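You operate a simulated robot arm through the tools that you are given. There is no shell and no other tool. Be economical: measure what you need, move in short steps, check, and stop when the job is done.

Carry out the task below with a simulated two-armed robot. There is one attempt and no reset: what you move stays moved.

TASK
Put the steel sample can marked "75" from the top of the valve bench on the white running sign and the steel sample can that says "92" on the white filter disc. Stack the 32 end cap from the top of the valve bench on top of the 40 end cap. Take the green catch box and leave it on the top of the goods-in table. Press the green button three times. Put the work lamp on the top of the cake bench away on the middle shelf of the steel rack. Put the green hook tag on the top of the long steel bench away on the middle shelf of the steel rack. Open the right cloth drawer. Any order will do. Set down upright: work lamp.
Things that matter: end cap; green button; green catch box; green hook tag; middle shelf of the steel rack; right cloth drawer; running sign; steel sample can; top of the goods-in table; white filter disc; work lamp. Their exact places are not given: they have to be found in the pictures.

It is judged by the outcome, as a careful person would: the job done as asked, and still so three seconds after it is handed in. It fails if anything else is knocked over, pushed out of place, dropped, spilled or broken. Lids that push on must go on centred and level and be pressed home; caps that screw on are set level and turned clockwise until they are tight. Flat cloth is picked up by pressing the open fingertips on it (5 to 10 N) and closing them slowly along it; thin cloth reads only 2 to 8 mm in the jaws.

THE ROBOT
Two 6-joint arms with two-finger grippers on one trunk, on a base that drives. Base frame: it is fixed to the floor where the robot stands at the start and does not move with it; the origin is under the middle of the robot, x ahead of it, y to its left, z up; the surface under the hand at the start is at about z = 0.78. Units: m, rad, N and s.
The left shoulder is at the start at [0.03, 0.178, 0.963], the right one opposite. With the tool pointing down near the work surface each hand reaches from about 0.46 to 0.84 m from the robot's upright axis, wherever it stands, measured 20 degrees to its own side. Places, roughly: end cap [1.25, -0.25, 0.75]; green button [1.2, 0.2, 0.8]; green catch box (12x16x8 cm) [1.4, -0.1, 0.8]; green hook tag [-8.5, 1.75, 0.75]; middle shelf of the steel rack (140x22 cm) [-1.28, -5.3, 0.96]; right cloth drawer [1.6, -3, 0.7]; running sign [0.75, 0, 0.75]; steel sample can [0.5, -0.25, 0.75]; top of the goods-in table [3.2, -1.4, 0.7]; white filter disc (7x7x1 cm) [1, -0.2, 0.8]; work lamp (6x6x21 cm) [2.8, -0.1, 0.8]. Payload 2.54 kg a hand.
The tool frame of a hand sits at the grasp point between the pads (the TCP): z along the fingers, y along the line on which they close. The tips reach 0.03 m beyond it. Largest opening 0.116 m; the body of the gripper starts 0.095 m behind the TCP.
Orientation is that of the tool frame in the base frame, as a unit quaternion [x, y, z, w]. With the fingers straight down and closing along the base's y, the tool's x points along the base's -x, its y along +y and its z along -z.

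THE INTERFACE
- The arms move only by the tool arm_command. It takes "left_series", "right_series" or both (then of equal length, played together; a hand with none holds still); each is a list of rows, each a list of 7 numbers: the shift along the tool's x, y, z in cm, then the turn, a rotation vector about the tool's x, y, z in rad, then the closure in counts, from 0 (fully open) to 255 (shut). In form: [[tx, ty, tz, wx, wy, wz, hand], ...]. A call has 1 to 8 rows; each row shifts and turns the commanded pose from where the row before left it, along the tool's axes as they then stand. Each row takes 0.2 s and may step no farther than 0.05 m and 0.15 rad from the row before; otherwise, or with a gripper value out of range, the whole call is refused. Where a pose cannot be reached the arm comes as near as it can. A force on the tool above 40 N (or 10 N above the force at the start of the call, whichever is more), or a blocked arm, ends the call early, and 0.2 s more pass. The fingers move at their own pace (about 0.153 m/s each) and stop on an object; they squeeze with about 31 N. The grip force told is the motor's: it shows also when the fingers shut on nothing. Time passes only in rows, and 0.2 s behind the last, so rows that do not move let the fingers close. The reply holds the time, the measured pose of the TCP, the force on the tool along the base axes, the opening and the grip force, in the units named above and with some noise, with the torque about the TCP (base axes, N m) and any sound that the robot's microphone picked up, and new pictures: "views" is both (left out), scene, wrist or none (wrist: the cameras of the hands that moved).
- Cameras (640 x 400 px; columns grow to the right, rows downward): "scene" is now at [0.0302, -0.0288, 1.6807]; the picture's right is [-0.38, -0.93, 0.00], its down [-0.78, 0.32, -0.55] and it looks along [0.51, -0.21, -0.84] (base axes); focal length 272 px, centre (320, 200). "left" rides on the left gripper at [0.069, 0.015, -0.122] in its tool frame; the picture's right is [-0.21, 0.98, 0.00], its down [-0.83, -0.18, -0.53] and it looks along [-0.52, -0.11, 0.85] (tool axes); focal length 251 px, centre (320, 200). "right" rides on the right gripper at [0.069, -0.015, -0.122] in its tool frame; the picture's right is [0.21, 0.98, 0.00], its down [-0.83, 0.18, -0.53] and it looks along [-0.52, 0.11, 0.85] (tool axes); focal length 251 px, centre (320, 200).
- raise_lower(by): slides the trunk up (or, below 0, down) by that many m; the arms and the scene camera ride with it, the base frame stays. It gives what a move gives, with no picture.
- base_move(legs): drives the robot by 1 to 6 legs, each [ahead, left, turn to the left] in m, m and rad, along the robot's own axes; the way and the turn of a leg run together, so that a leg with both is an arc; at most 1.5 m and 3.142 rad a leg. The arms and the cameras ride along, it lands a little off, and it stops where it bumps. It gives what a move gives, and a new picture of the scene camera.
- head_to(pan, tilt): turns the head with the scene camera to pan (to the left, within 2.496 rad either way) and tilt (down, from -0.506 to 1.204), counted from straight ahead of the robot. It gives what a move gives, and a new picture of the scene camera.
- pixel_to_xyz(camera, pixels): for up to 12 pixels [column, row] of the newest picture of that camera ("zoom" is the newest enlarged one), the place [x, y, z] in the base frame of the surface seen there, good to about 0.002 m, but the place of the scene camera against the robot may be out by one fixed shift of up to 0.012 m in any direction. No time passes.
- inspect(camera, box): a new picture of the part [left, top, right, bottom] of that camera's present view, enlarged. No time passes.
- finish_job(): hands the job in; it is judged then, once.

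Keep the steps short. Do not move on a guess: measure, check each grasp and each placing, and mend mistakes. In all there are 138 turns and 260 pictures (those below and enlarged ones count). Leave the grippers open and the arms clear of the work at the hand-in unless told otherwise, and finish with a single line.

The tools are called after ">>>" by a JSON object that holds its "api" and its "payload". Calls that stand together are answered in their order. arm_command: Moves the arms, as the interface text tells. Its arguments: {"type":"object","properties":{"left_series":{"type":"array","items":{"type":"array","items":{"type":"number"}}},"right_series":{"type":"array","items":{"type":"array","items":{"type":"number"}}},"views":{"type":"string","enum":["both","scene","wrist","none"]}},"required":[]} The other tools are called the same way: raise_lower (by) slides the trunk up or down; base_move (legs) drives the base; head_to (pan, tilt) turns the head that bears the scene camera; pixel_to_xyz (camera, pixels) gives the place of the surface under pixels of a picture; inspect (camera, box) takes an enlarged picture of a part of a camera's view; finish_job () hands the job in.

At the start:

```text
time: 0.0
left_tcp_pos: [0.5147, 0.0779, 1.0139]
left_ee_rot: [0.001, 1.0, 0.0, 0.0]
left_force: [-0.1, 0.3, 1.6]
left_moment: [-0.01, 0.0, 0.01]
left_grip_width: 0.116
left_grip_force: 0.0
right_tcp_pos: [0.3507, -0.3059, 1.0759]
right_ee_rot: [0.0, 1.0, 0.0, 0.0]
right_force: [0.3, 0.3, -0.4]
right_moment: [-0.01, 0.02, -0.02]
right_grip_width: 0.116
right_grip_force: 0.1
trunk travel left (down, up): [-0.175, 0.365]
robot x, y, heading: [-0.002, 0.0021, -0.004]
head pan, tilt: [-0.387, 0.991]
```

scene: 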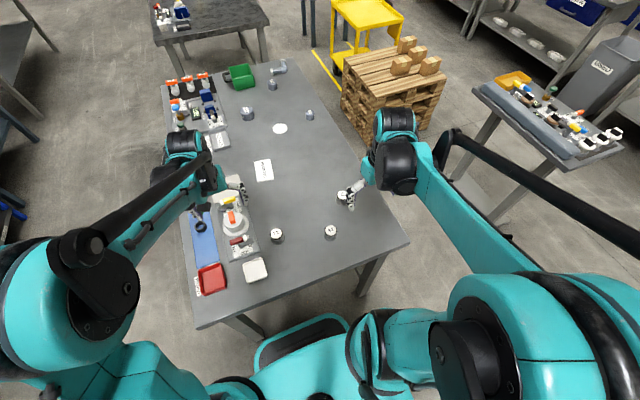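
right: 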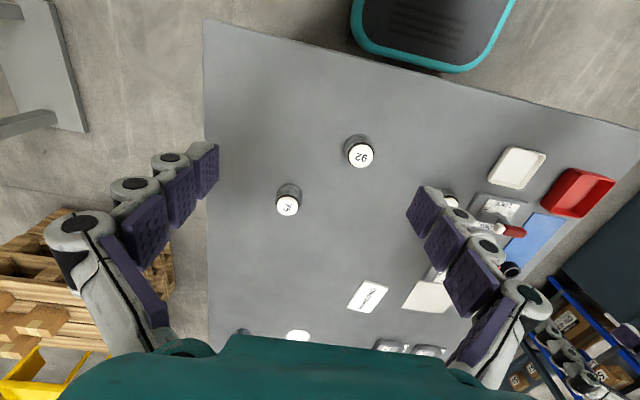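
left: 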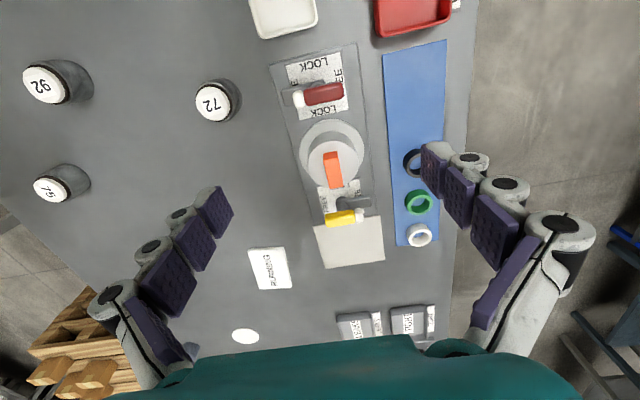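

I see the valve bench with three cans (72, 75, 92), a running sign and a filter disc. First I enlarge the bench and measure the main points.

>>> {"api": "inspect", "payload": {"camera": "scene", "box": [140, 40, 400, 200]}}

>>> {"api": "pixel_to_xyz", "payload": {"camera": "left", "pixels": [[40, 85], [48, 190], [209, 103], [270, 268], [245, 336], [140, 300]]}}

>>> {"api": "pixel_to_xyz", "payload": {"camera": "scene", "pixels": [[343, 196], [331, 230], [277, 234], [264, 170], [280, 129], [247, 112], [272, 83], [310, 114], [240, 75], [280, 65]]}}

```text
2.46 times, centred on (270, 120) of scene
```

zoom: 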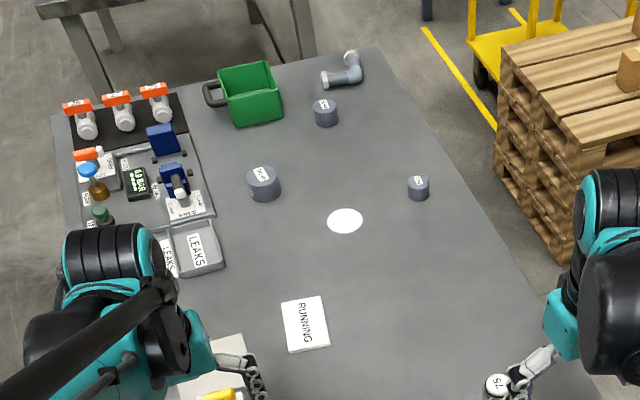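

```text
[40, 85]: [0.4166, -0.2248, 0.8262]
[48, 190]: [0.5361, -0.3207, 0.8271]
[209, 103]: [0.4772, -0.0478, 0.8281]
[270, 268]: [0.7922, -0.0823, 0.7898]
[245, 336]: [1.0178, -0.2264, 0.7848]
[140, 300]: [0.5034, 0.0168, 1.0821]
```

```text
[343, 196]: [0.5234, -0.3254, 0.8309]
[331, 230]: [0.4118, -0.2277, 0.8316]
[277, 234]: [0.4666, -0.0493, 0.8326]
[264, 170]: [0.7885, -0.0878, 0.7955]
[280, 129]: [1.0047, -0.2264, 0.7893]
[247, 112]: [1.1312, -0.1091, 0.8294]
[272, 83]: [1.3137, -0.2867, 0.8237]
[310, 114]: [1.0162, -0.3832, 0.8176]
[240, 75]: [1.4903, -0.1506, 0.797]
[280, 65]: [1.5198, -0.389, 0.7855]
```

Can positions agree between cameras, so the scene camera's fixed offset is about 1 cm in x. Now I measure 75 and 92 more finely with the right wrist camera.

>>> {"api": "pixel_to_xyz", "payload": {"camera": "right", "pixels": [[288, 206], [278, 206], [299, 206], [288, 216], [288, 195], [359, 156], [346, 156], [373, 156], [368, 296], [298, 336]]}}

>>> {"api": "inspect", "payload": {"camera": "right", "box": [240, 120, 400, 220]}}

```text
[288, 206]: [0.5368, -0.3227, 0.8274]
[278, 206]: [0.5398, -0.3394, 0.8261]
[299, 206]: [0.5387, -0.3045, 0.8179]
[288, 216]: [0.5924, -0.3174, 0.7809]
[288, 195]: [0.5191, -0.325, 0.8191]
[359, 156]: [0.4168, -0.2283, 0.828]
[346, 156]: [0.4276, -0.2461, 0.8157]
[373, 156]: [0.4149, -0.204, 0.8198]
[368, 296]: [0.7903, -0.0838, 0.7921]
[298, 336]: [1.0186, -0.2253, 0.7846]
```

```text
4.00 times, centred on (320, 170) of right
```

zoom: 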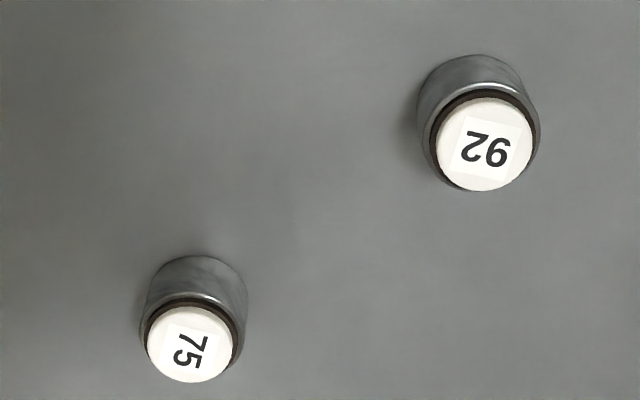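

The cans are about 4 cm wide. Now I measure the table edges and the obstacles round it, to plan where the base can stand.

>>> {"api": "pixel_to_xyz", "payload": {"camera": "scene", "pixels": [[200, 326], [408, 242], [162, 86], [292, 60], [345, 120], [418, 132], [353, 75], [335, 52], [480, 90], [560, 165], [160, 40], [300, 330]]}}

>>> {"api": "head_to", "payload": {"pan": 0.0, "tilt": 0.45}}

```text
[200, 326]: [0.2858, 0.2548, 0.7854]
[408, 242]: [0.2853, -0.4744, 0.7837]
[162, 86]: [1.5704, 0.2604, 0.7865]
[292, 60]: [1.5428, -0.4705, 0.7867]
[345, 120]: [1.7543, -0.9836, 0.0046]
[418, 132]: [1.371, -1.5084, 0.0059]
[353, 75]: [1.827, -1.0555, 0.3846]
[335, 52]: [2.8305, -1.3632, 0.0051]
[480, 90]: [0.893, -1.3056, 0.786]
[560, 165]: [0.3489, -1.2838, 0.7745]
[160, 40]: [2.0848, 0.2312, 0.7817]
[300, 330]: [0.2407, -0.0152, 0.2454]
```

```text
time: 1.0
left_tcp_pos: [0.5144, 0.0774, 1.014]
left_ee_rot: [-0.001, 1.0, 0.0, 0.0]
left_force: [-0.2, 0.2, -0.5]
left_moment: [0.03, 0.01, -0.01]
left_grip_width: 0.1162
left_grip_force: 0.1
right_tcp_pos: [0.3516, -0.3065, 1.0753]
right_ee_rot: [0.0, 1.0, 0.0, 0.0]
right_force: [-0.2, 0.6, -0.6]
right_moment: [-0.01, 0.01, 0.0]
right_grip_width: 0.1159
right_grip_force: 0.1
trunk travel left (down, up): [-0.175, 0.365]
robot x, y, heading: [-0.0003, -0.0021, 0.001]
head pan, tilt: [0.0, 0.45]
```

scene: 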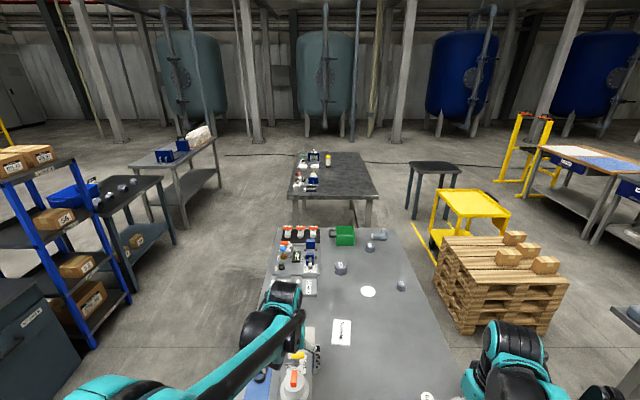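

Bench spans x≈0.29–1.56, y≈-0.47–0.26. I read the end-cap labels and the fixture on the left side.

>>> {"api": "inspect", "payload": {"camera": "scene", "box": [325, 220, 425, 300]}}

>>> {"api": "inspect", "payload": {"camera": "scene", "box": [255, 215, 355, 300]}}

>>> {"api": "inspect", "payload": {"camera": "scene", "box": [270, 140, 470, 265]}}

```text
5.00 times, centred on (375, 260) of scene
```

zoom: 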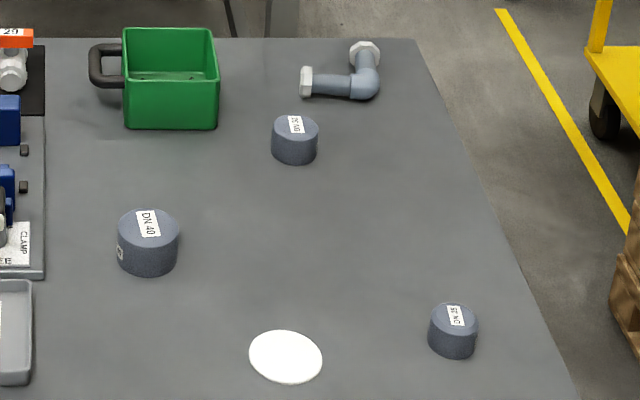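

```text
4.71 times, centred on (305, 258) of scene
```

zoom: 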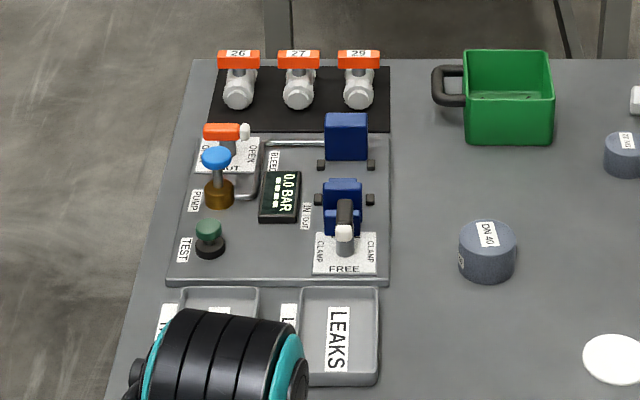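

```text
3.20 times, centred on (370, 202) of scene
```

zoom: 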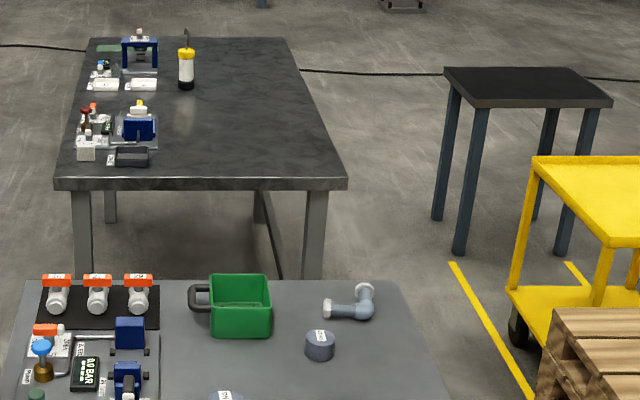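

Green button = the TEST mushroom; 40 cap is at about (1.14,-0.11). Now the right hand goes over can 75, still high, and I check.

>>> {"api": "arm_command", "payload": {"right_series": [[-4.63, -0.4, 0, 0, 0, 0, 0], [-4.63, -0.4, 0, 0, 0, 0, 0], [-4.63, -0.4, 0, 0, 0, 0, 0], [-4.63, -0.4, 0, 0, 0, 0, 0], [0, 0, 4.5, 0, 0, 0, 0], [0, 0, 4.5, 0, 0, 0, 0], [0, 0, 4.5, 0, 0, 0, 0], [0, 0, 3.0, 0, 0, 0, 0]], "views": "wrist"}}

```text
time: 2.8
left_tcp_pos: [0.5152, 0.0771, 1.0135]
left_ee_rot: [0.0, 1.0, 0.0, 0.0]
left_force: [-0.3, 0.7, 1.2]
left_moment: [0.0, 0.03, 0.01]
left_grip_width: 0.1163
left_grip_force: 0.0
right_tcp_pos: [0.5355, -0.3223, 0.9097]
right_ee_rot: [0.0, 1.0, 0.0, 0.0]
right_force: [-0.6, 0.1, 0.6]
right_moment: [-0.03, 0.0, 0.05]
right_grip_width: 0.1158
right_grip_force: 0.1
trunk travel left (down, up): [-0.175, 0.365]
robot x, y, heading: [-0.0021, -0.0016, 0.0]
head pan, tilt: [0.0, 0.45]
```

right: 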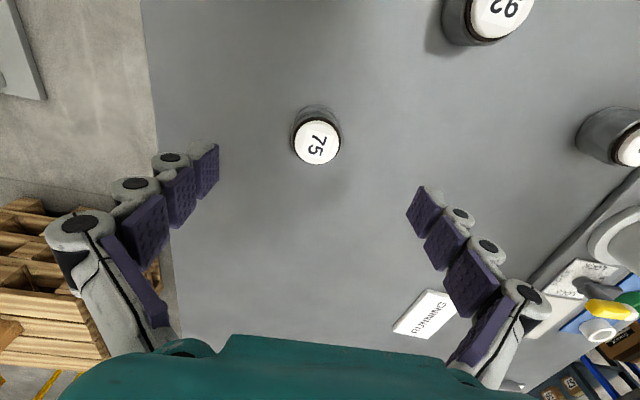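

Can 75 is between the fingers. I measure it once more and lower to grasp height.

>>> {"api": "pixel_to_xyz", "payload": {"camera": "right", "pixels": [[316, 143], [318, 112], [425, 313], [600, 150], [500, 10]]}}

>>> {"api": "arm_command", "payload": {"right_series": [[0, 0, 4.5, 0, 0, 0, 0], [0, 0, 4.5, 0, 0, 0, 0], [0, 0, 0, 0, 0, 0, 200], [0, 0, 0, 0, 0, 0, 255], [0, 0, 0, 0, 0, 0, 255]], "views": "wrist"}}

```text
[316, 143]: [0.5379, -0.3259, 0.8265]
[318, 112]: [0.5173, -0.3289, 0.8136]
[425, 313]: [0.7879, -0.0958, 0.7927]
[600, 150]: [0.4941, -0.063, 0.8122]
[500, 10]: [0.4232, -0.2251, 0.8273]
```

```text
time: 4.0
left_tcp_pos: [0.5151, 0.0784, 1.0138]
left_ee_rot: [0.0, 1.0, 0.0, 0.001]
left_force: [-0.8, -0.5, 0.7]
left_moment: [0.0, 0.01, -0.04]
left_grip_width: 0.1161
left_grip_force: 0.2
right_tcp_pos: [0.5339, -0.3235, 0.8216]
right_ee_rot: [0.0, 1.0, 0.0, -0.001]
right_force: [-2.1, 0.1, 1.5]
right_moment: [-0.1, 0.03, -0.05]
right_grip_width: 0.0462
right_grip_force: 31.5
trunk travel left (down, up): [-0.175, 0.365]
robot x, y, heading: [-0.001, 0.0022, -0.003]
head pan, tilt: [0.0, 0.45]
```

right: 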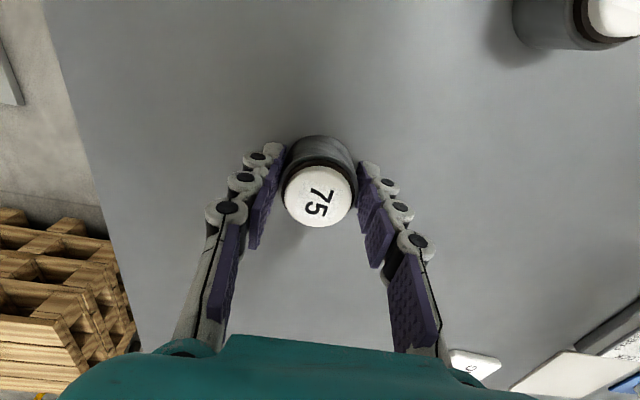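

Grasp is firm (46 mm). I lift the can, move the left hand aside, and carry toward the sign.

>>> {"api": "arm_command", "payload": {"right_series": [[0, 0, -4.5, 0, 0, 0, 255], [0, 0, -2.0, 0, 0, 0, 255], [-3.2, 2.99, 0, 0, 0, 0, 255], [-3.2, 2.99, 0, 0, 0, 0, 255], [-3.2, 2.99, 0, 0, 0, 0, 255], [-3.2, 2.99, 0, 0, 0, 0, 255], [-3.2, 2.99, 0, 0, 0, 0, 255], [-3.2, 2.99, 0, 0, 0, 0, 255]], "left_series": [[2, 3, -2, 0, 0, 0, 0], [2, 4, 0, 0, 0, 0, 0], [2, 4, 0, 0, 0, 0, 0], [2, 3, 0, 0, 0, 0, 0], [0, 0, 0, 0, 0, 0, 0], [0, 0, 0, 0, 0, 0, 0], [0, 0, 0, 0, 0, 0, 0], [0, 0, 0, 0, 0, 0, 0]], "views": "scene"}}

>>> {"api": "inspect", "payload": {"camera": "right", "box": [0, 0, 640, 400]}}

```text
time: 5.8
left_tcp_pos: [0.4343, 0.2187, 1.0347]
left_ee_rot: [0.0, 1.0, 0.001, 0.0]
left_force: [-0.3, 1.9, 0.1]
left_moment: [0.01, 0.06, -0.02]
left_grip_width: 0.1161
left_grip_force: 0.1
right_tcp_pos: [0.7291, -0.1397, 0.8836]
right_ee_rot: [0.001, 1.0, -0.001, -0.001]
right_force: [0.8, -0.2, -2.0]
right_moment: [-0.02, 0.01, 0.0]
right_grip_width: 0.0463
right_grip_force: 30.8
trunk travel left (down, up): [-0.175, 0.365]
robot x, y, heading: [0.0027, 0.001, -0.001]
head pan, tilt: [0.0, 0.45]
```

scene: 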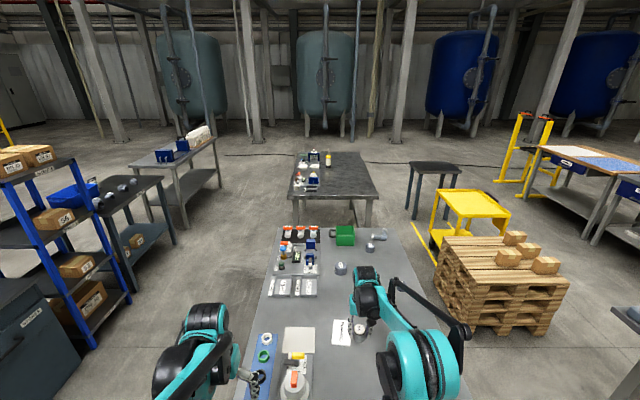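

```text
1.00 times, centred on (320, 200) of right (not enlarged: the box is as wide or as high as the picture)
```

zoom: 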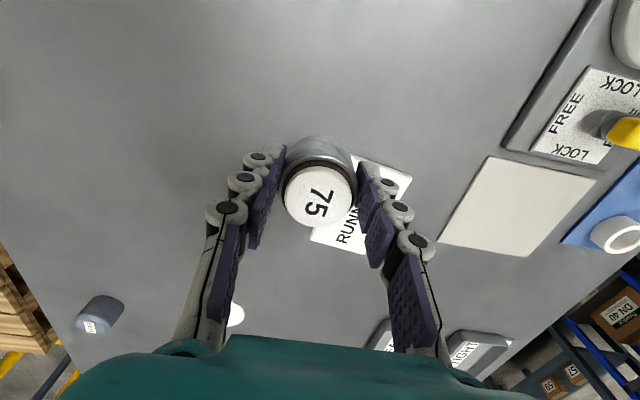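

The sign is partly visible under the can; I measure its corners.

>>> {"api": "pixel_to_xyz", "payload": {"camera": "right", "pixels": [[409, 179], [360, 160], [313, 239], [360, 253], [318, 196]]}}

>>> {"api": "pixel_to_xyz", "payload": {"camera": "scene", "pixels": [[334, 320], [331, 345], [361, 327], [351, 345]]}}

```text
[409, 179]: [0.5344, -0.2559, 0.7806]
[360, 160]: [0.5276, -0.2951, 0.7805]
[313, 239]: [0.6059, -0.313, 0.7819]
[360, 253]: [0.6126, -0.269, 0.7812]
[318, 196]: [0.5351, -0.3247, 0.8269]
```

```text
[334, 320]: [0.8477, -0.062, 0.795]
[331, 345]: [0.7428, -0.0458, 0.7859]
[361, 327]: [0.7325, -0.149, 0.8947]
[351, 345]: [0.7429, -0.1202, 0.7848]
```

Those used the stale wrist picture; the fresh one is the "zoom" picture, so I measure there.

>>> {"api": "pixel_to_xyz", "payload": {"camera": "zoom", "pixels": [[409, 179], [362, 162], [313, 239], [360, 252], [318, 196]]}}

```text
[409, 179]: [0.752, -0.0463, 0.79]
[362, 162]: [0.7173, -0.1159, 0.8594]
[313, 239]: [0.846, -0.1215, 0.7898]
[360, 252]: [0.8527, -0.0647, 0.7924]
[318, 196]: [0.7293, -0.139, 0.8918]
```

Sign centre ≈ (0.799,-0.083), top z 0.790. I move over it and lower, ending 1–2 mm above contact, then check the force.

>>> {"api": "arm_command", "payload": {"right_series": [[-3.5, 2.8, 0, 0, 0, 0, 255], [-3.5, 2.8, 0, 0, 0, 0, 255], [0, 0, 0, 0, 0, 0, 255], [0, 0, 2.5, 0, 0, 0, 255], [0, 0, 2.2, 0, 0, 0, 255], [0, 0, 0.3, 0, 0, 0, 255], [0, 0, 0, 0, 0, 0, 255]], "views": "wrist"}}

```text
time: 7.4
left_tcp_pos: [0.4342, 0.217, 1.0338]
left_ee_rot: [0.0, 1.0, 0.0, -0.001]
left_force: [-0.1, -0.6, -0.7]
left_moment: [-0.02, -0.05, -0.05]
left_grip_width: 0.1163
left_grip_force: 0.1
right_tcp_pos: [0.7923, -0.0867, 0.8374]
right_ee_rot: [0.0, 1.0, 0.0, 0.001]
right_force: [0.5, 0.2, -2.0]
right_moment: [0.01, 0.01, 0.02]
right_grip_width: 0.0464
right_grip_force: 30.7
right hand out of reach, approached as far as the arm can: row 5
trunk travel left (down, up): [-0.175, 0.365]
robot x, y, heading: [0.0021, -0.0001, 0.002]
head pan, tilt: [0.0, 0.45]
```

right: 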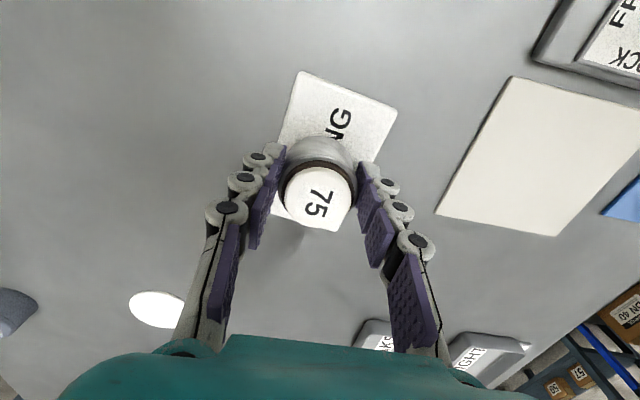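

The arm is at its reach limit. I measure the sign corners again to see if the can stands central here.

>>> {"api": "pixel_to_xyz", "payload": {"camera": "right", "pixels": [[301, 74], [395, 113], [336, 229], [274, 212], [320, 192]]}}

```text
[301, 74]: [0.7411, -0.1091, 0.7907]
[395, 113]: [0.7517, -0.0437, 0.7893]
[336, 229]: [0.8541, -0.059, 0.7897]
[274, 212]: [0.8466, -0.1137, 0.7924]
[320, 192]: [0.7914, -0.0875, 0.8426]
```

The can is only ~6 mm off the sign's centre. I lower the last 5 mm with the trunk, since the arm is at its limit.

>>> {"api": "raise_lower", "payload": {"by": -0.006}}

```text
time: 7.9
left_tcp_pos: [0.4343, 0.218, 1.0279]
left_ee_rot: [0.001, 1.0, 0.0, -0.001]
left_force: [0.5, 0.3, -0.9]
left_moment: [-0.02, -0.01, -0.03]
left_grip_width: 0.116
left_grip_force: 0.0
right_tcp_pos: [0.7916, -0.0877, 0.8314]
right_ee_rot: [0.0, 1.0, 0.0, 0.0]
right_force: [-1.4, 0.5, 1.3]
right_moment: [-0.05, 0.03, -0.05]
right_grip_width: 0.046
right_grip_force: 31.4
trunk travel left (down, up): [-0.169, 0.371]
robot x, y, heading: [0.0037, 0.0025, 0.004]
head pan, tilt: [0.0, 0.45]
```

Force along z went from -2 to +1.3 N, so the can rests on the sign. I open and go straight up.

>>> {"api": "arm_command", "payload": {"right_series": [[0, 0, 0, 0, 0, 0, 150], [0, 0, 0, 0, 0, 0, 0], [0, 0, 0, 0, 0, 0, 0], [0, 0, -3, 0, 0, 0, 0], [0, 0, -4, 0, 0, 0, 0], [2, -1, -3, 0, 0, 0, 0]], "views": "wrist"}}

```text
time: 9.3
left_tcp_pos: [0.4319, 0.216, 1.0285]
left_ee_rot: [0.0, 1.0, 0.001, 0.001]
left_force: [-0.3, -0.6, -0.6]
left_moment: [0.02, -0.03, 0.03]
left_grip_width: 0.1162
left_grip_force: 0.0
right_tcp_pos: [0.7706, -0.0964, 0.9335]
right_ee_rot: [0.0, 1.0, 0.0, 0.001]
right_force: [-0.4, -1.5, -0.2]
right_moment: [-0.02, -0.04, -0.01]
right_grip_width: 0.116
right_grip_force: 0.1
trunk travel left (down, up): [-0.169, 0.371]
robot x, y, heading: [0.0028, -0.0019, 0.001]
head pan, tilt: [0.0, 0.45]
```

right: 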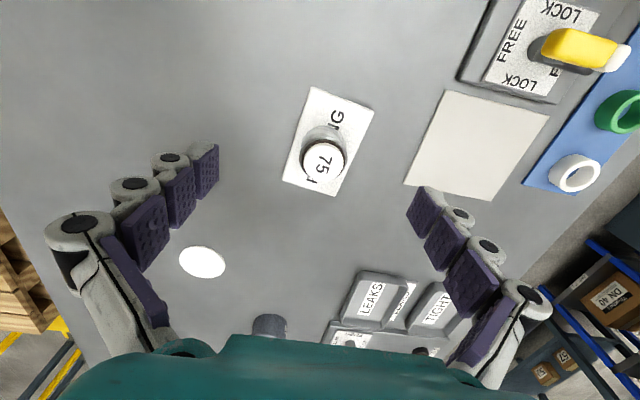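

Can 75 stands on the sign. Next the right hand goes over can 92 at about (0.418,-0.228).

>>> {"api": "arm_command", "payload": {"right_series": [[4.38, -1.64, 0, 0, 0, 0, 0], [4.38, -1.64, 0, 0, 0, 0, 0], [4.38, -1.64, 0, 0, 0, 0, 0], [4.38, -1.64, 0, 0, 0, 0, 0], [4.38, -1.64, 0, 0, 0, 0, 0], [4.38, -1.64, 0, 0, 0, 0, 0], [4.38, -1.64, 0, 0, 0, 0, 0], [4.38, -1.64, 0, 0, 0, 0, 0]], "views": "wrist"}}

```text
time: 11.1
left_tcp_pos: [0.4319, 0.2172, 1.0288]
left_ee_rot: [0.001, 1.0, 0.001, 0.001]
left_force: [0.3, -0.4, 0.0]
left_moment: [0.02, -0.04, 0.01]
left_grip_width: 0.1161
left_grip_force: 0.1
right_tcp_pos: [0.4209, -0.2308, 0.929]
right_ee_rot: [0.0, 1.0, 0.001, 0.001]
right_force: [0.0, -0.3, 0.7]
right_moment: [-0.04, -0.03, -0.01]
right_grip_width: 0.1159
right_grip_force: 0.0
trunk travel left (down, up): [-0.169, 0.371]
robot x, y, heading: [-0.0027, 0.0012, -0.002]
head pan, tilt: [0.0, 0.45]
```

right: 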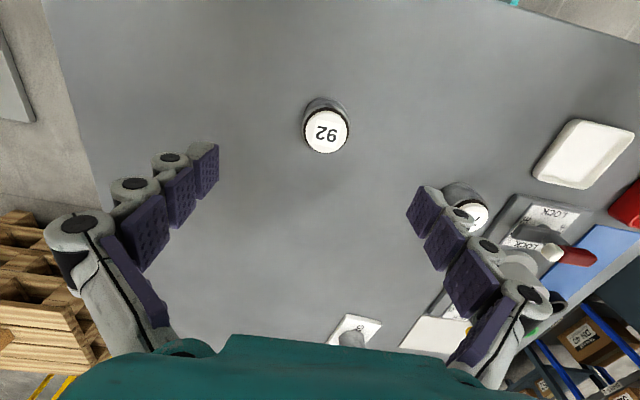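

I measure the 92 lid, and then lower and grasp.

>>> {"api": "pixel_to_xyz", "payload": {"camera": "right", "pixels": [[326, 132], [304, 130], [349, 132]]}}

>>> {"api": "arm_command", "payload": {"right_series": [[0, 0, 4.5, 0, 0, 0, 0], [0, 0, 4.5, 0, 0, 0, 0], [0, 0, 1.7, 0, 0, 0, 0], [0, 0, 0, 0, 0, 0, 200], [0, 0, 0, 0, 0, 0, 255], [0, 0, 0, 0, 0, 0, 255]], "views": "wrist"}}

```text
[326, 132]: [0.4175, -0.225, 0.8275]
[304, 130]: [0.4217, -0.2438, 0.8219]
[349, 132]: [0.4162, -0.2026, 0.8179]
```

```text
time: 12.5
left_tcp_pos: [0.4328, 0.2177, 1.0282]
left_ee_rot: [0.0, 1.0, 0.0, 0.0]
left_force: [1.1, 0.1, 0.9]
left_moment: [0.01, 0.0, -0.02]
left_grip_width: 0.1162
left_grip_force: 0.0
right_tcp_pos: [0.4281, -0.2287, 0.8309]
right_ee_rot: [0.0, 1.0, 0.0, -0.001]
right_force: [0.1, 1.3, 0.2]
right_moment: [0.02, -0.01, 0.02]
right_grip_width: 0.0467
right_grip_force: 30.3
right hand out of reach, approached as far as the arm can: row 3
trunk travel left (down, up): [-0.169, 0.371]
robot x, y, heading: [0.0034, 0.0016, -0.001]
head pan, tilt: [0.0, 0.45]
```

right: 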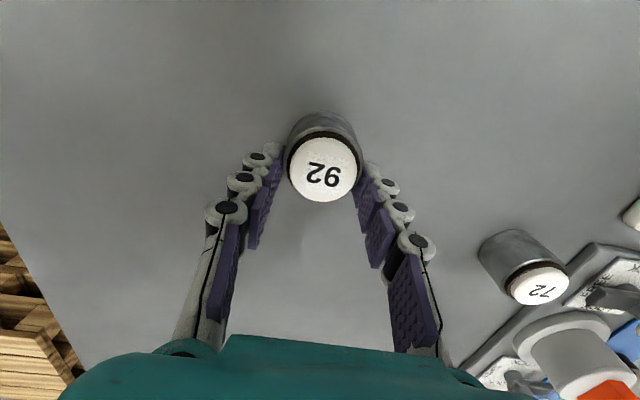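

Grip closed, but the TCP stands ~1 cm ahead of the can. I measure the can's position in the grip.

>>> {"api": "pixel_to_xyz", "payload": {"camera": "right", "pixels": [[323, 170], [323, 200], [323, 140], [290, 165], [357, 165]]}}

```text
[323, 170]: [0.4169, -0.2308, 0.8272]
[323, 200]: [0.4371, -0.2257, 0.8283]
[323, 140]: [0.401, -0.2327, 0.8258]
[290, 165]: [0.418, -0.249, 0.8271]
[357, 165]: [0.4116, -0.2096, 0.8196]
```

The can is 1 cm off centre in the pads. I open, rise, back the base 5 cm, then grasp properly.

>>> {"api": "arm_command", "payload": {"right_series": [[0, 0, 0, 0, 0, 0, 150], [0, 0, 0, 0, 0, 0, 0], [0, 0, 0, 0, 0, 0, 0], [0, 0, -4.5, 0, 0, 0, 0], [0, 0, -4.5, 0, 0, 0, 0], [0, 0, 0, 0, 0, 0, 0]], "views": "none"}}

>>> {"api": "base_move", "payload": {"legs": [[-0.06, 0, 0]]}}

```text
time: 13.9
left_tcp_pos: [0.4336, 0.2162, 1.0283]
left_ee_rot: [0.001, 1.0, 0.0, 0.0]
left_force: [-0.3, -0.3, -0.6]
left_moment: [-0.01, 0.02, -0.01]
left_grip_width: 0.1159
left_grip_force: 0.1
right_tcp_pos: [0.4264, -0.229, 0.9211]
right_ee_rot: [0.0, 1.0, 0.0, 0.001]
right_force: [-0.1, 0.4, -0.3]
right_moment: [0.01, 0.06, -0.02]
right_grip_width: 0.1164
right_grip_force: 0.1
trunk travel left (down, up): [-0.169, 0.371]
robot x, y, heading: [-0.0019, 0.0039, 0.003]
head pan, tilt: [0.0, 0.45]
```

```text
time: 14.9
left_tcp_pos: [0.3725, 0.2183, 1.0285]
left_ee_rot: [0.0, 1.0, -0.001, 0.001]
left_force: [-0.5, -0.1, -0.4]
left_moment: [-0.04, -0.07, 0.02]
left_grip_width: 0.1158
left_grip_force: 0.0
right_tcp_pos: [0.3669, -0.2288, 0.9204]
right_ee_rot: [0.0, 1.0, 0.0, 0.002]
right_force: [-0.2, -0.2, 1.1]
right_moment: [-0.02, -0.03, -0.01]
right_grip_width: 0.1162
right_grip_force: 0.0
trunk travel left (down, up): [-0.169, 0.371]
robot x, y, heading: [-0.0595, -0.0018, 0.001]
head pan, tilt: [0.0, 0.45]
```

scene: 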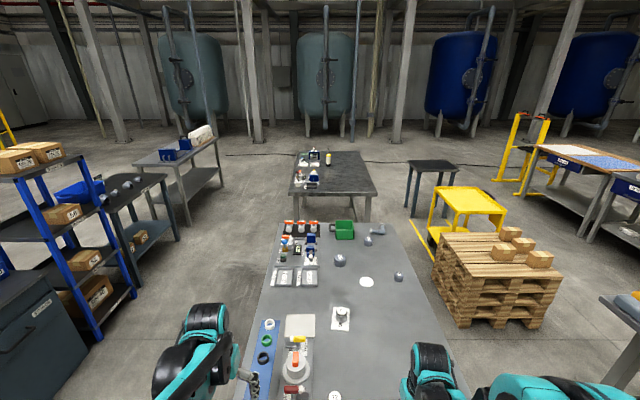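

Now ahead 5.2 cm, down 10 cm, close.

>>> {"api": "arm_command", "payload": {"right_series": [[-2.7, 0, 0, 0, 0, 0, 0], [-2.5, 0, 0, 0, 0, 0, 0], [0, 0, 4.0, 0, 0, 0, 0], [0, 0, 4.0, 0, 0, 0, 0], [0, 0, 1.9, 0, 0, 0, 0], [0, 0, 0, 0, 0, 0, 200], [0, 0, 0, 0, 0, 0, 255], [0, 0, 0, 0, 0, 0, 255]], "views": "wrist"}}

```text
time: 16.7
left_tcp_pos: [0.3749, 0.2183, 1.0288]
left_ee_rot: [0.0, 1.0, 0.0, 0.0]
left_force: [0.3, 0.4, 0.2]
left_moment: [0.03, -0.04, 0.02]
left_grip_width: 0.1158
left_grip_force: 0.0
right_tcp_pos: [0.4197, -0.2301, 0.8198]
right_ee_rot: [0.0, 1.0, 0.0, 0.001]
right_force: [-0.6, -0.1, 0.2]
right_moment: [-0.01, 0.01, -0.01]
right_grip_width: 0.0467
right_grip_force: 30.5
trunk travel left (down, up): [-0.169, 0.371]
robot x, y, heading: [-0.0584, -0.0037, -0.001]
head pan, tilt: [0.0, 0.45]
```

right: 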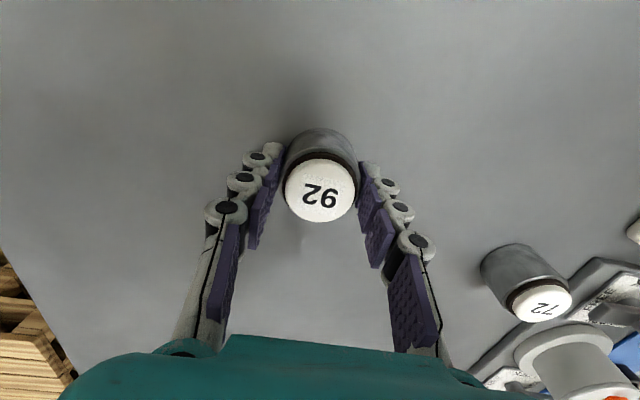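

Grasp good. I lift, then look to the right and behind to plan the way to the right side of the bench.

>>> {"api": "arm_command", "payload": {"right_series": [[0, 0, -4.5, 0, 0, 0, 255], [0, 0, -4.5, 0, 0, 0, 255], [0, 0, -4.5, 0, 0, 0, 255], [0, 0, -4.5, 0, 0, 0, 255], [0, 0, -4, 0, 0, 0, 255]], "views": "none"}}

>>> {"api": "head_to", "payload": {"pan": -1.2, "tilt": 0.75}}

>>> {"api": "head_to", "payload": {"pan": -2.2, "tilt": 0.5}}

```text
time: 17.9
left_tcp_pos: [0.3742, 0.2179, 1.0285]
left_ee_rot: [0.001, 1.0, -0.001, 0.0]
left_force: [0.6, 0.2, -0.3]
left_moment: [0.0, -0.01, -0.02]
left_grip_width: 0.1162
left_grip_force: 0.0
right_tcp_pos: [0.4188, -0.2303, 1.0447]
right_ee_rot: [0.0, 1.0, -0.001, 0.001]
right_force: [0.6, 0.3, -2.1]
right_moment: [0.01, -0.02, -0.02]
right_grip_width: 0.0465
right_grip_force: 30.9
trunk travel left (down, up): [-0.169, 0.371]
robot x, y, heading: [-0.0572, 0.0019, 0.006]
head pan, tilt: [0.0, 0.45]
```

```text
time: 19.3
left_tcp_pos: [0.3754, 0.2178, 1.0281]
left_ee_rot: [0.0, 1.0, 0.0, 0.0]
left_force: [-0.8, 0.4, 0.2]
left_moment: [0.02, -0.01, 0.01]
left_grip_width: 0.1163
left_grip_force: 0.0
right_tcp_pos: [0.4192, -0.2302, 1.0434]
right_ee_rot: [0.001, 1.0, 0.001, 0.0]
right_force: [-0.6, 1.0, -1.9]
right_moment: [-0.01, -0.04, -0.01]
right_grip_width: 0.0466
right_grip_force: 31.1
trunk travel left (down, up): [-0.169, 0.371]
robot x, y, heading: [-0.0577, 0.0027, -0.0]
head pan, tilt: [-1.201, 0.75]
```

scene: 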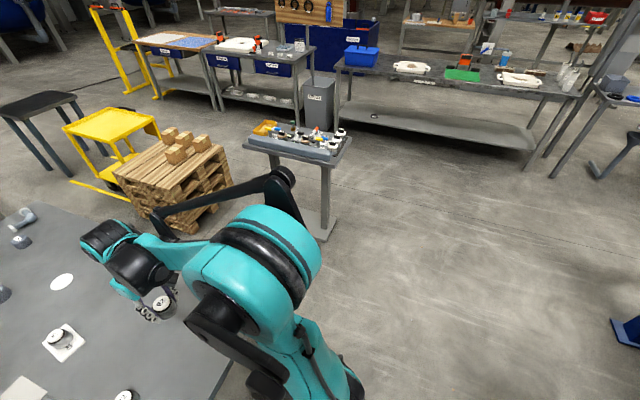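

```text
time: 20.6
left_tcp_pos: [0.3739, 0.2168, 1.0283]
left_ee_rot: [0.0, 1.0, 0.0, 0.0]
left_force: [1.1, -0.6, 0.0]
left_moment: [0.01, 0.02, 0.02]
left_grip_width: 0.1163
left_grip_force: 0.0
right_tcp_pos: [0.4192, -0.2311, 1.0435]
right_ee_rot: [0.0, 1.0, -0.001, 0.0]
right_force: [0.3, -0.7, -1.8]
right_moment: [0.0, 0.0, 0.01]
right_grip_width: 0.0466
right_grip_force: 31.0
trunk travel left (down, up): [-0.169, 0.371]
robot x, y, heading: [-0.062, 0.0007, -0.002]
head pan, tilt: [-2.201, 0.499]
```

scene: 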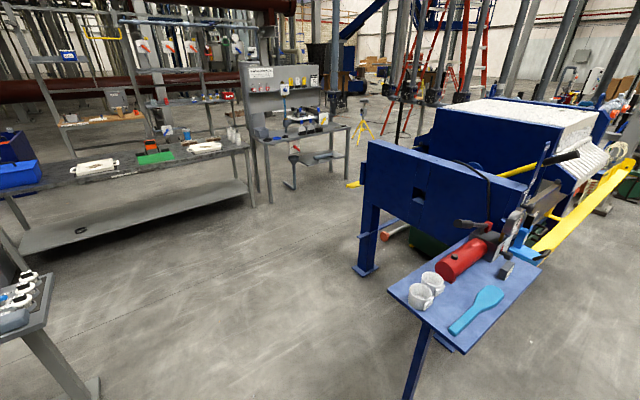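

Behind-right stands a blue stand and the small grey table; I measure their near points.

>>> {"api": "pixel_to_xyz", "payload": {"camera": "scene", "pixels": [[390, 290], [462, 352], [410, 395], [540, 265], [368, 270], [54, 275], [95, 390], [40, 330], [250, 390], [25, 250]]}}

>>> {"api": "head_to", "payload": {"pan": -1.0, "tilt": 0.95}}

```text
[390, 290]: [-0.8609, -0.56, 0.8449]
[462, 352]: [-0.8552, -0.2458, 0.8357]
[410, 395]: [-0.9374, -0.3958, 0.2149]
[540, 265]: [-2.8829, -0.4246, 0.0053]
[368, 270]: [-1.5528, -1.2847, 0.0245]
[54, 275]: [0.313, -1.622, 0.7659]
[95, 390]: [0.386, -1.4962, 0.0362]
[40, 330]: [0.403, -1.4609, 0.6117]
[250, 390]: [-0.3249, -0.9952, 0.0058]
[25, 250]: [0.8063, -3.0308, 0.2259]
```

```text
time: 21.9
left_tcp_pos: [0.3744, 0.218, 1.0275]
left_ee_rot: [0.0, 1.0, -0.001, 0.0]
left_force: [0.1, 0.0, -0.9]
left_moment: [0.01, 0.02, -0.05]
left_grip_width: 0.1159
left_grip_force: 0.1
right_tcp_pos: [0.4188, -0.2304, 1.0431]
right_ee_rot: [0.0, 1.0, 0.0, 0.0]
right_force: [0.1, -0.1, -0.9]
right_moment: [0.03, 0.03, -0.01]
right_grip_width: 0.0468
right_grip_force: 31.2
trunk travel left (down, up): [-0.169, 0.371]
robot x, y, heading: [-0.0607, 0.001, -0.005]
head pan, tilt: [-1.0, 0.949]
```

scene: 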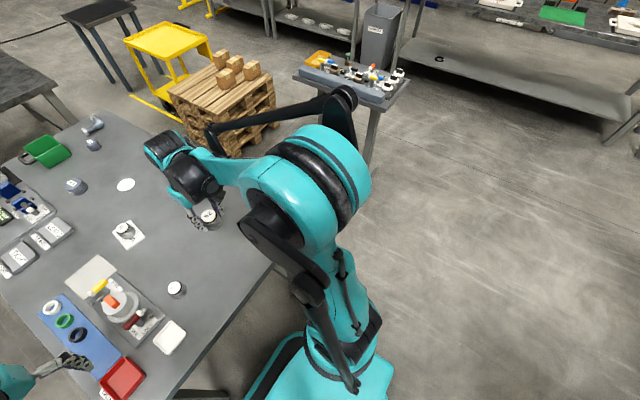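

I measure the pallet, the grey side table's near edge and the bench's right edge, to check the lane.

>>> {"api": "pixel_to_xyz", "payload": {"camera": "scene", "pixels": [[205, 152], [172, 95], [232, 140], [296, 75], [378, 110], [366, 160], [300, 70], [215, 125], [260, 265], [128, 185], [92, 145]]}}

>>> {"api": "inspect", "payload": {"camera": "scene", "box": [0, 100, 200, 225]}}

```text
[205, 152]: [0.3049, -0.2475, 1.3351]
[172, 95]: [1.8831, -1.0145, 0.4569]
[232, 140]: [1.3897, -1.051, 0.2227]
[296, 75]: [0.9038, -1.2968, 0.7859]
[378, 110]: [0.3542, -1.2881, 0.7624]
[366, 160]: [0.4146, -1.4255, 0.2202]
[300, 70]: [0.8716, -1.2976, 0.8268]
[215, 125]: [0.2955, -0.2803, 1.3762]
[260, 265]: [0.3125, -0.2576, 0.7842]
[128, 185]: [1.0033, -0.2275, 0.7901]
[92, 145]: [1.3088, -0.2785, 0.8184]
```

```text
3.20 times, centred on (100, 162) of scene
```

zoom: 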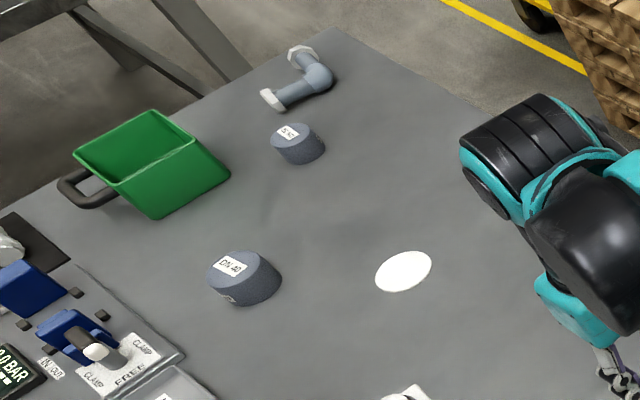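

The lane is clear (pallet corner x≈1.39, side table y≈-1.29). I back off, sidestep right and turn left to face the bench's right side.

>>> {"api": "base_move", "payload": {"legs": [[-0.2, 0, 0], [0, -0.88, 0], [0, 0, 1.571]]}}

>>> {"api": "base_move", "payload": {"legs": [[0, -0.6, 0], [0, -0.56, 0]]}}

>>> {"api": "head_to", "payload": {"pan": 0, "tilt": 0.95}}

```text
time: 31.7
left_tcp_pos: [-0.496, -0.4523, 1.0283]
left_ee_rot: [0.73, -0.684, 0.0, 0.0]
left_force: [0.4, -0.9, -0.1]
left_moment: [0.0, -0.02, -0.02]
left_grip_width: 0.1159
left_grip_force: 0.1
right_tcp_pos: [-0.0509, -0.3806, 1.0428]
right_ee_rot: [0.73, -0.684, 0.0, 0.0]
right_force: [-0.2, 0.1, -1.5]
right_moment: [0.01, 0.01, 0.01]
right_grip_width: 0.0465
right_grip_force: 31.1
trunk travel left (down, up): [-0.169, 0.371]
robot x, y, heading: [-0.2552, -0.8737, 1.633]
head pan, tilt: [-1.0, 0.949]
```

scene: 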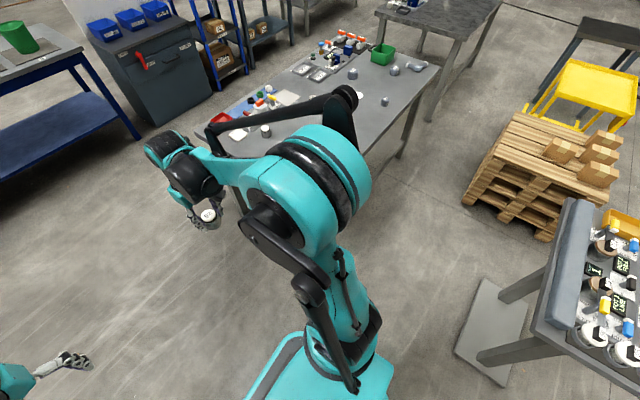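

```text
time: 37.9
left_tcp_pos: [0.6581, -0.3747, 1.0279]
left_ee_rot: [0.733, -0.68, 0.0, 0.0]
left_force: [0.2, -0.4, 0.0]
left_moment: [0.03, 0.02, -0.06]
left_grip_width: 0.1158
left_grip_force: 0.1
right_tcp_pos: [1.103, -0.2978, 1.0436]
right_ee_rot: [0.733, -0.68, -0.001, -0.001]
right_force: [-0.3, -0.2, -0.7]
right_moment: [0.02, 0.0, 0.0]
right_grip_width: 0.0467
right_grip_force: 30.8
trunk travel left (down, up): [-0.169, 0.371]
robot x, y, heading: [0.9099, -0.7917, 1.648]
head pan, tilt: [-1.0, 0.949]
```

scene: 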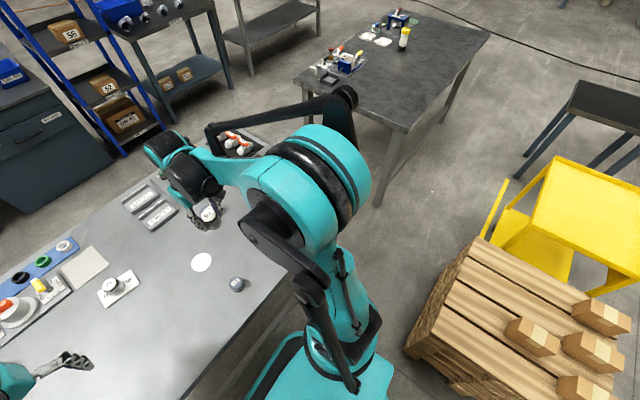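

```text
time: 39.2
left_tcp_pos: [0.6583, -0.3743, 1.0275]
left_ee_rot: [0.733, -0.681, 0.0, 0.0]
left_force: [0.2, 0.9, 0.4]
left_moment: [0.0, -0.01, -0.02]
left_grip_width: 0.116
left_grip_force: 0.0
right_tcp_pos: [1.1022, -0.2969, 1.0438]
right_ee_rot: [0.733, -0.68, -0.001, 0.0]
right_force: [-0.8, -0.1, -1.4]
right_moment: [0.03, -0.02, 0.03]
right_grip_width: 0.0466
right_grip_force: 31.2
trunk travel left (down, up): [-0.169, 0.371]
robot x, y, heading: [0.9062, -0.7904, 1.647]
head pan, tilt: [0.0, 0.949]
```

scene: 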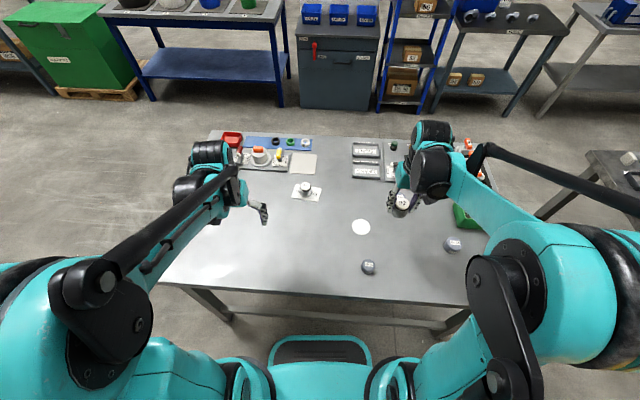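

Standing well. The right hand now moves over the disc with can 92 and down to z≈0.89 to check.

>>> {"api": "arm_command", "payload": {"right_series": [[-2.57, 2.61, 0, 0, 0, 0, 255], [-2.57, 2.61, 0, 0, 0, 0, 255], [-2.58, 2.62, 0, 0, 0, 0, 255], [0, 0, 4.5, 0, 0, 0, 255], [0, 0, 4.5, 0, 0, 0, 255], [0, 0, 4.0, 0, 0, 0, 255], [0, 0, 2.0, 0, 0, 0, 255], [0, 0, 0, 0, 0, 0, 255]], "views": "wrist"}}

```text
time: 41.0
left_tcp_pos: [0.6579, -0.374, 1.0288]
left_ee_rot: [0.733, -0.68, 0.0, 0.0]
left_force: [0.6, 0.4, 0.1]
left_moment: [0.02, 0.0, 0.03]
left_grip_width: 0.1162
left_grip_force: 0.0
right_tcp_pos: [1.0161, -0.2246, 0.8934]
right_ee_rot: [0.733, -0.68, -0.001, 0.0]
right_force: [-1.0, 0.1, -0.9]
right_moment: [0.0, -0.02, -0.03]
right_grip_width: 0.0468
right_grip_force: 31.3
trunk travel left (down, up): [-0.169, 0.371]
robot x, y, heading: [0.9104, -0.7931, 1.645]
head pan, tilt: [0.0, 0.949]
```

right: 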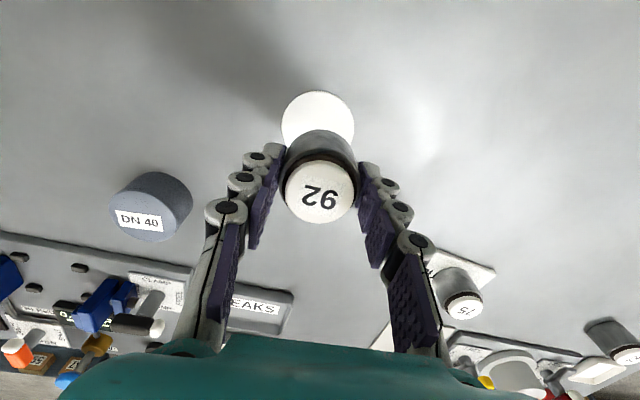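

I measure the disc's visible rim points.

>>> {"api": "pixel_to_xyz", "payload": {"camera": "right", "pixels": [[284, 125], [352, 125], [318, 94], [319, 190], [150, 195], [175, 190]]}}

```text
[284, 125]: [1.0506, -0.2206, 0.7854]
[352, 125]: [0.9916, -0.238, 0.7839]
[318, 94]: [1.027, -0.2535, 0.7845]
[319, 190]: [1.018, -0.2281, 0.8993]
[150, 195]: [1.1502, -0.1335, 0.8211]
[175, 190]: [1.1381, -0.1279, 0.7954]
```

Disc centre ≈ (1.020,-0.222); I correct 4 mm and lower until nearly in contact.

>>> {"api": "arm_command", "payload": {"right_series": [[-0.2, -0.4, 3.0, 0, 0, 0, 255], [0, 0, 3.0, 0, 0, 0, 255], [0, 0, 0.8, 0, 0, 0, 255], [0, 0, 0.2, 0, 0, 0, 255], [0, 0, 0, 0, 0, 0, 255]], "views": "wrist"}}

```text
time: 42.2
left_tcp_pos: [0.6578, -0.3742, 1.0283]
left_ee_rot: [0.733, -0.68, 0.0, 0.0]
left_force: [-0.4, 0.4, -0.3]
left_moment: [0.01, 0.01, -0.01]
left_grip_width: 0.1162
left_grip_force: 0.1
right_tcp_pos: [1.0206, -0.2226, 0.8235]
right_ee_rot: [0.734, -0.679, -0.001, 0.0]
right_force: [0.7, -0.9, 1.7]
right_moment: [0.0, -0.02, -0.02]
right_grip_width: 0.0467
right_grip_force: 30.5
trunk travel left (down, up): [-0.169, 0.371]
robot x, y, heading: [0.912, -0.7894, 1.643]
head pan, tilt: [0.0, 0.949]
```

right: 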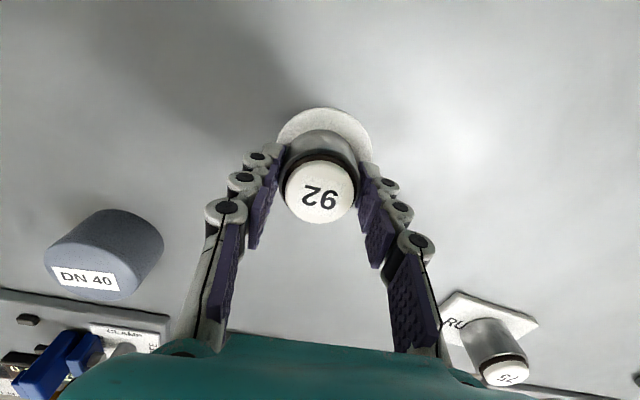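

It rests centrally on the disc. I release and rise.

>>> {"api": "arm_command", "payload": {"right_series": [[0, 0, 0, 0, 0, 0, 150], [0, 0, 0, 0, 0, 0, 0], [0, 0, 0, 0, 0, 0, 0], [0, 0, -4, 0, 0, 0, 0], [0, 0, -4.5, 0, 0, 0, 0], [0, 0, -4.5, 0, 0, 0, 0], [3, 0, -2, 0, 0, 0, 0]], "views": "wrist"}}

>>> {"api": "inspect", "payload": {"camera": "scene", "box": [340, 190, 500, 290]}}

```text
time: 43.8
left_tcp_pos: [0.6589, -0.3757, 1.0288]
left_ee_rot: [0.733, -0.681, 0.0, 0.0]
left_force: [0.1, -0.7, -1.1]
left_moment: [0.02, 0.0, 0.01]
left_grip_width: 0.1161
left_grip_force: 0.2
right_tcp_pos: [1.0234, -0.2536, 0.9736]
right_ee_rot: [0.733, -0.68, -0.001, 0.0]
right_force: [-0.3, -0.3, 1.3]
right_moment: [0.02, 0.01, -0.03]
right_grip_width: 0.116
right_grip_force: 0.0
trunk travel left (down, up): [-0.169, 0.371]
robot x, y, heading: [0.9067, -0.7909, 1.647]
head pan, tilt: [0.0, 0.949]
```

right: 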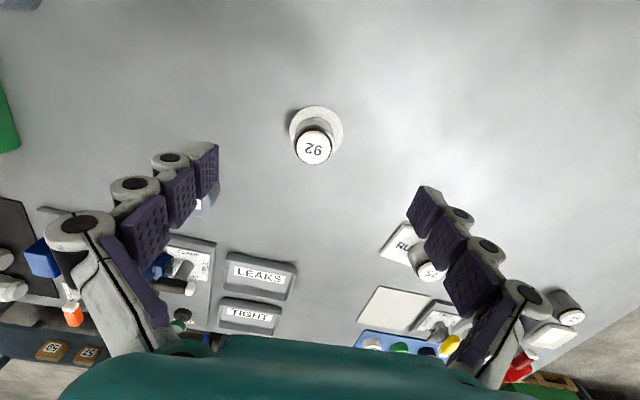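

```text
4.00 times, centred on (420, 240) of scene
```

zoom: 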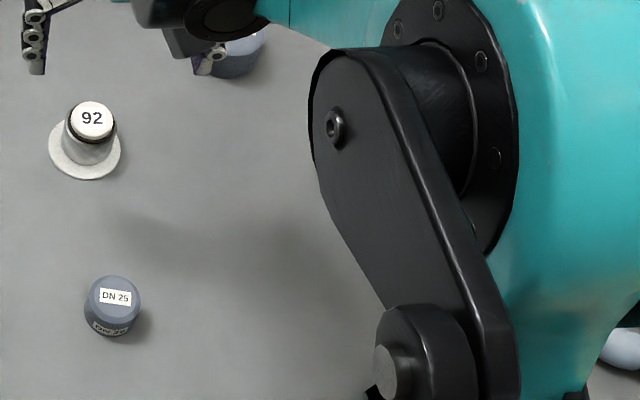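

The near small cap reads DN 25, so the far one at (1.32,-0.29) should be the 32. I bring the right hand over it to read it.

>>> {"api": "arm_command", "payload": {"right_series": [[0.7, -4.2, 0, 0, 0, 0, 0], [0.7, -4.2, 0, 0, 0, 0, 0], [0.7, -4.2, 0, 0, 0, 0, 0], [0.7, -4.2, 0, 0, 0, 0, 0], [0.7, -4.2, 0, 0, 0, 0, 0], [0.7, -4.2, 0, 0, 0, 0, 0], [0.7, -4.2, 0, 0, 0, 0, 0], [0, 0, 0, 0, 0, 0, 0]], "views": "wrist"}}

```text
time: 45.6
left_tcp_pos: [0.6569, -0.3739, 1.0286]
left_ee_rot: [0.733, -0.68, 0.0, 0.0]
left_force: [0.1, -0.7, 0.1]
left_moment: [-0.01, -0.04, 0.02]
left_grip_width: 0.116
left_grip_force: 0.0
right_tcp_pos: [1.3208, -0.282, 0.9725]
right_ee_rot: [0.733, -0.68, 0.0, 0.0]
right_force: [-1.3, 0.2, -0.2]
right_moment: [0.0, -0.02, -0.02]
right_grip_width: 0.1158
right_grip_force: 0.0
trunk travel left (down, up): [-0.169, 0.371]
robot x, y, heading: [0.9101, -0.7888, 1.646]
head pan, tilt: [0.0, 0.949]
```

right: 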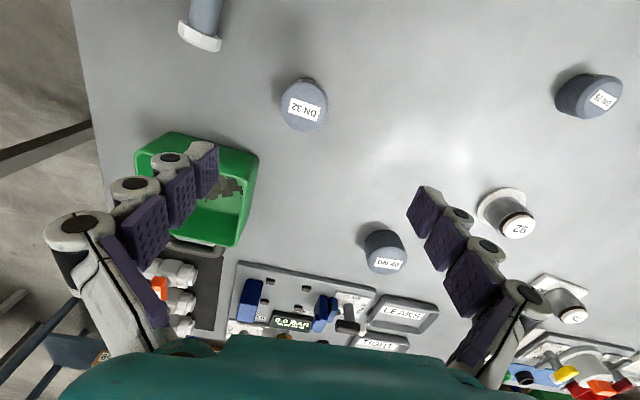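

DN 32 confirmed at (304,105). I measure it and the DN 40.

>>> {"api": "pixel_to_xyz", "payload": {"camera": "right", "pixels": [[304, 106], [281, 108], [327, 106], [304, 130], [304, 82], [386, 255], [364, 250], [406, 255], [386, 270]]}}

```text
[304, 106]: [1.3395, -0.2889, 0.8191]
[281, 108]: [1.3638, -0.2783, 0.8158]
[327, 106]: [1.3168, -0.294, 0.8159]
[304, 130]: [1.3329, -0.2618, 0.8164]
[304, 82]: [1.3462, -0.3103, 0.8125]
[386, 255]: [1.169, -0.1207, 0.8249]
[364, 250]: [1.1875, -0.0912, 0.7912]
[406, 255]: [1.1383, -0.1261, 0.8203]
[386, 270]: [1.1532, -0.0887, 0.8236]
```

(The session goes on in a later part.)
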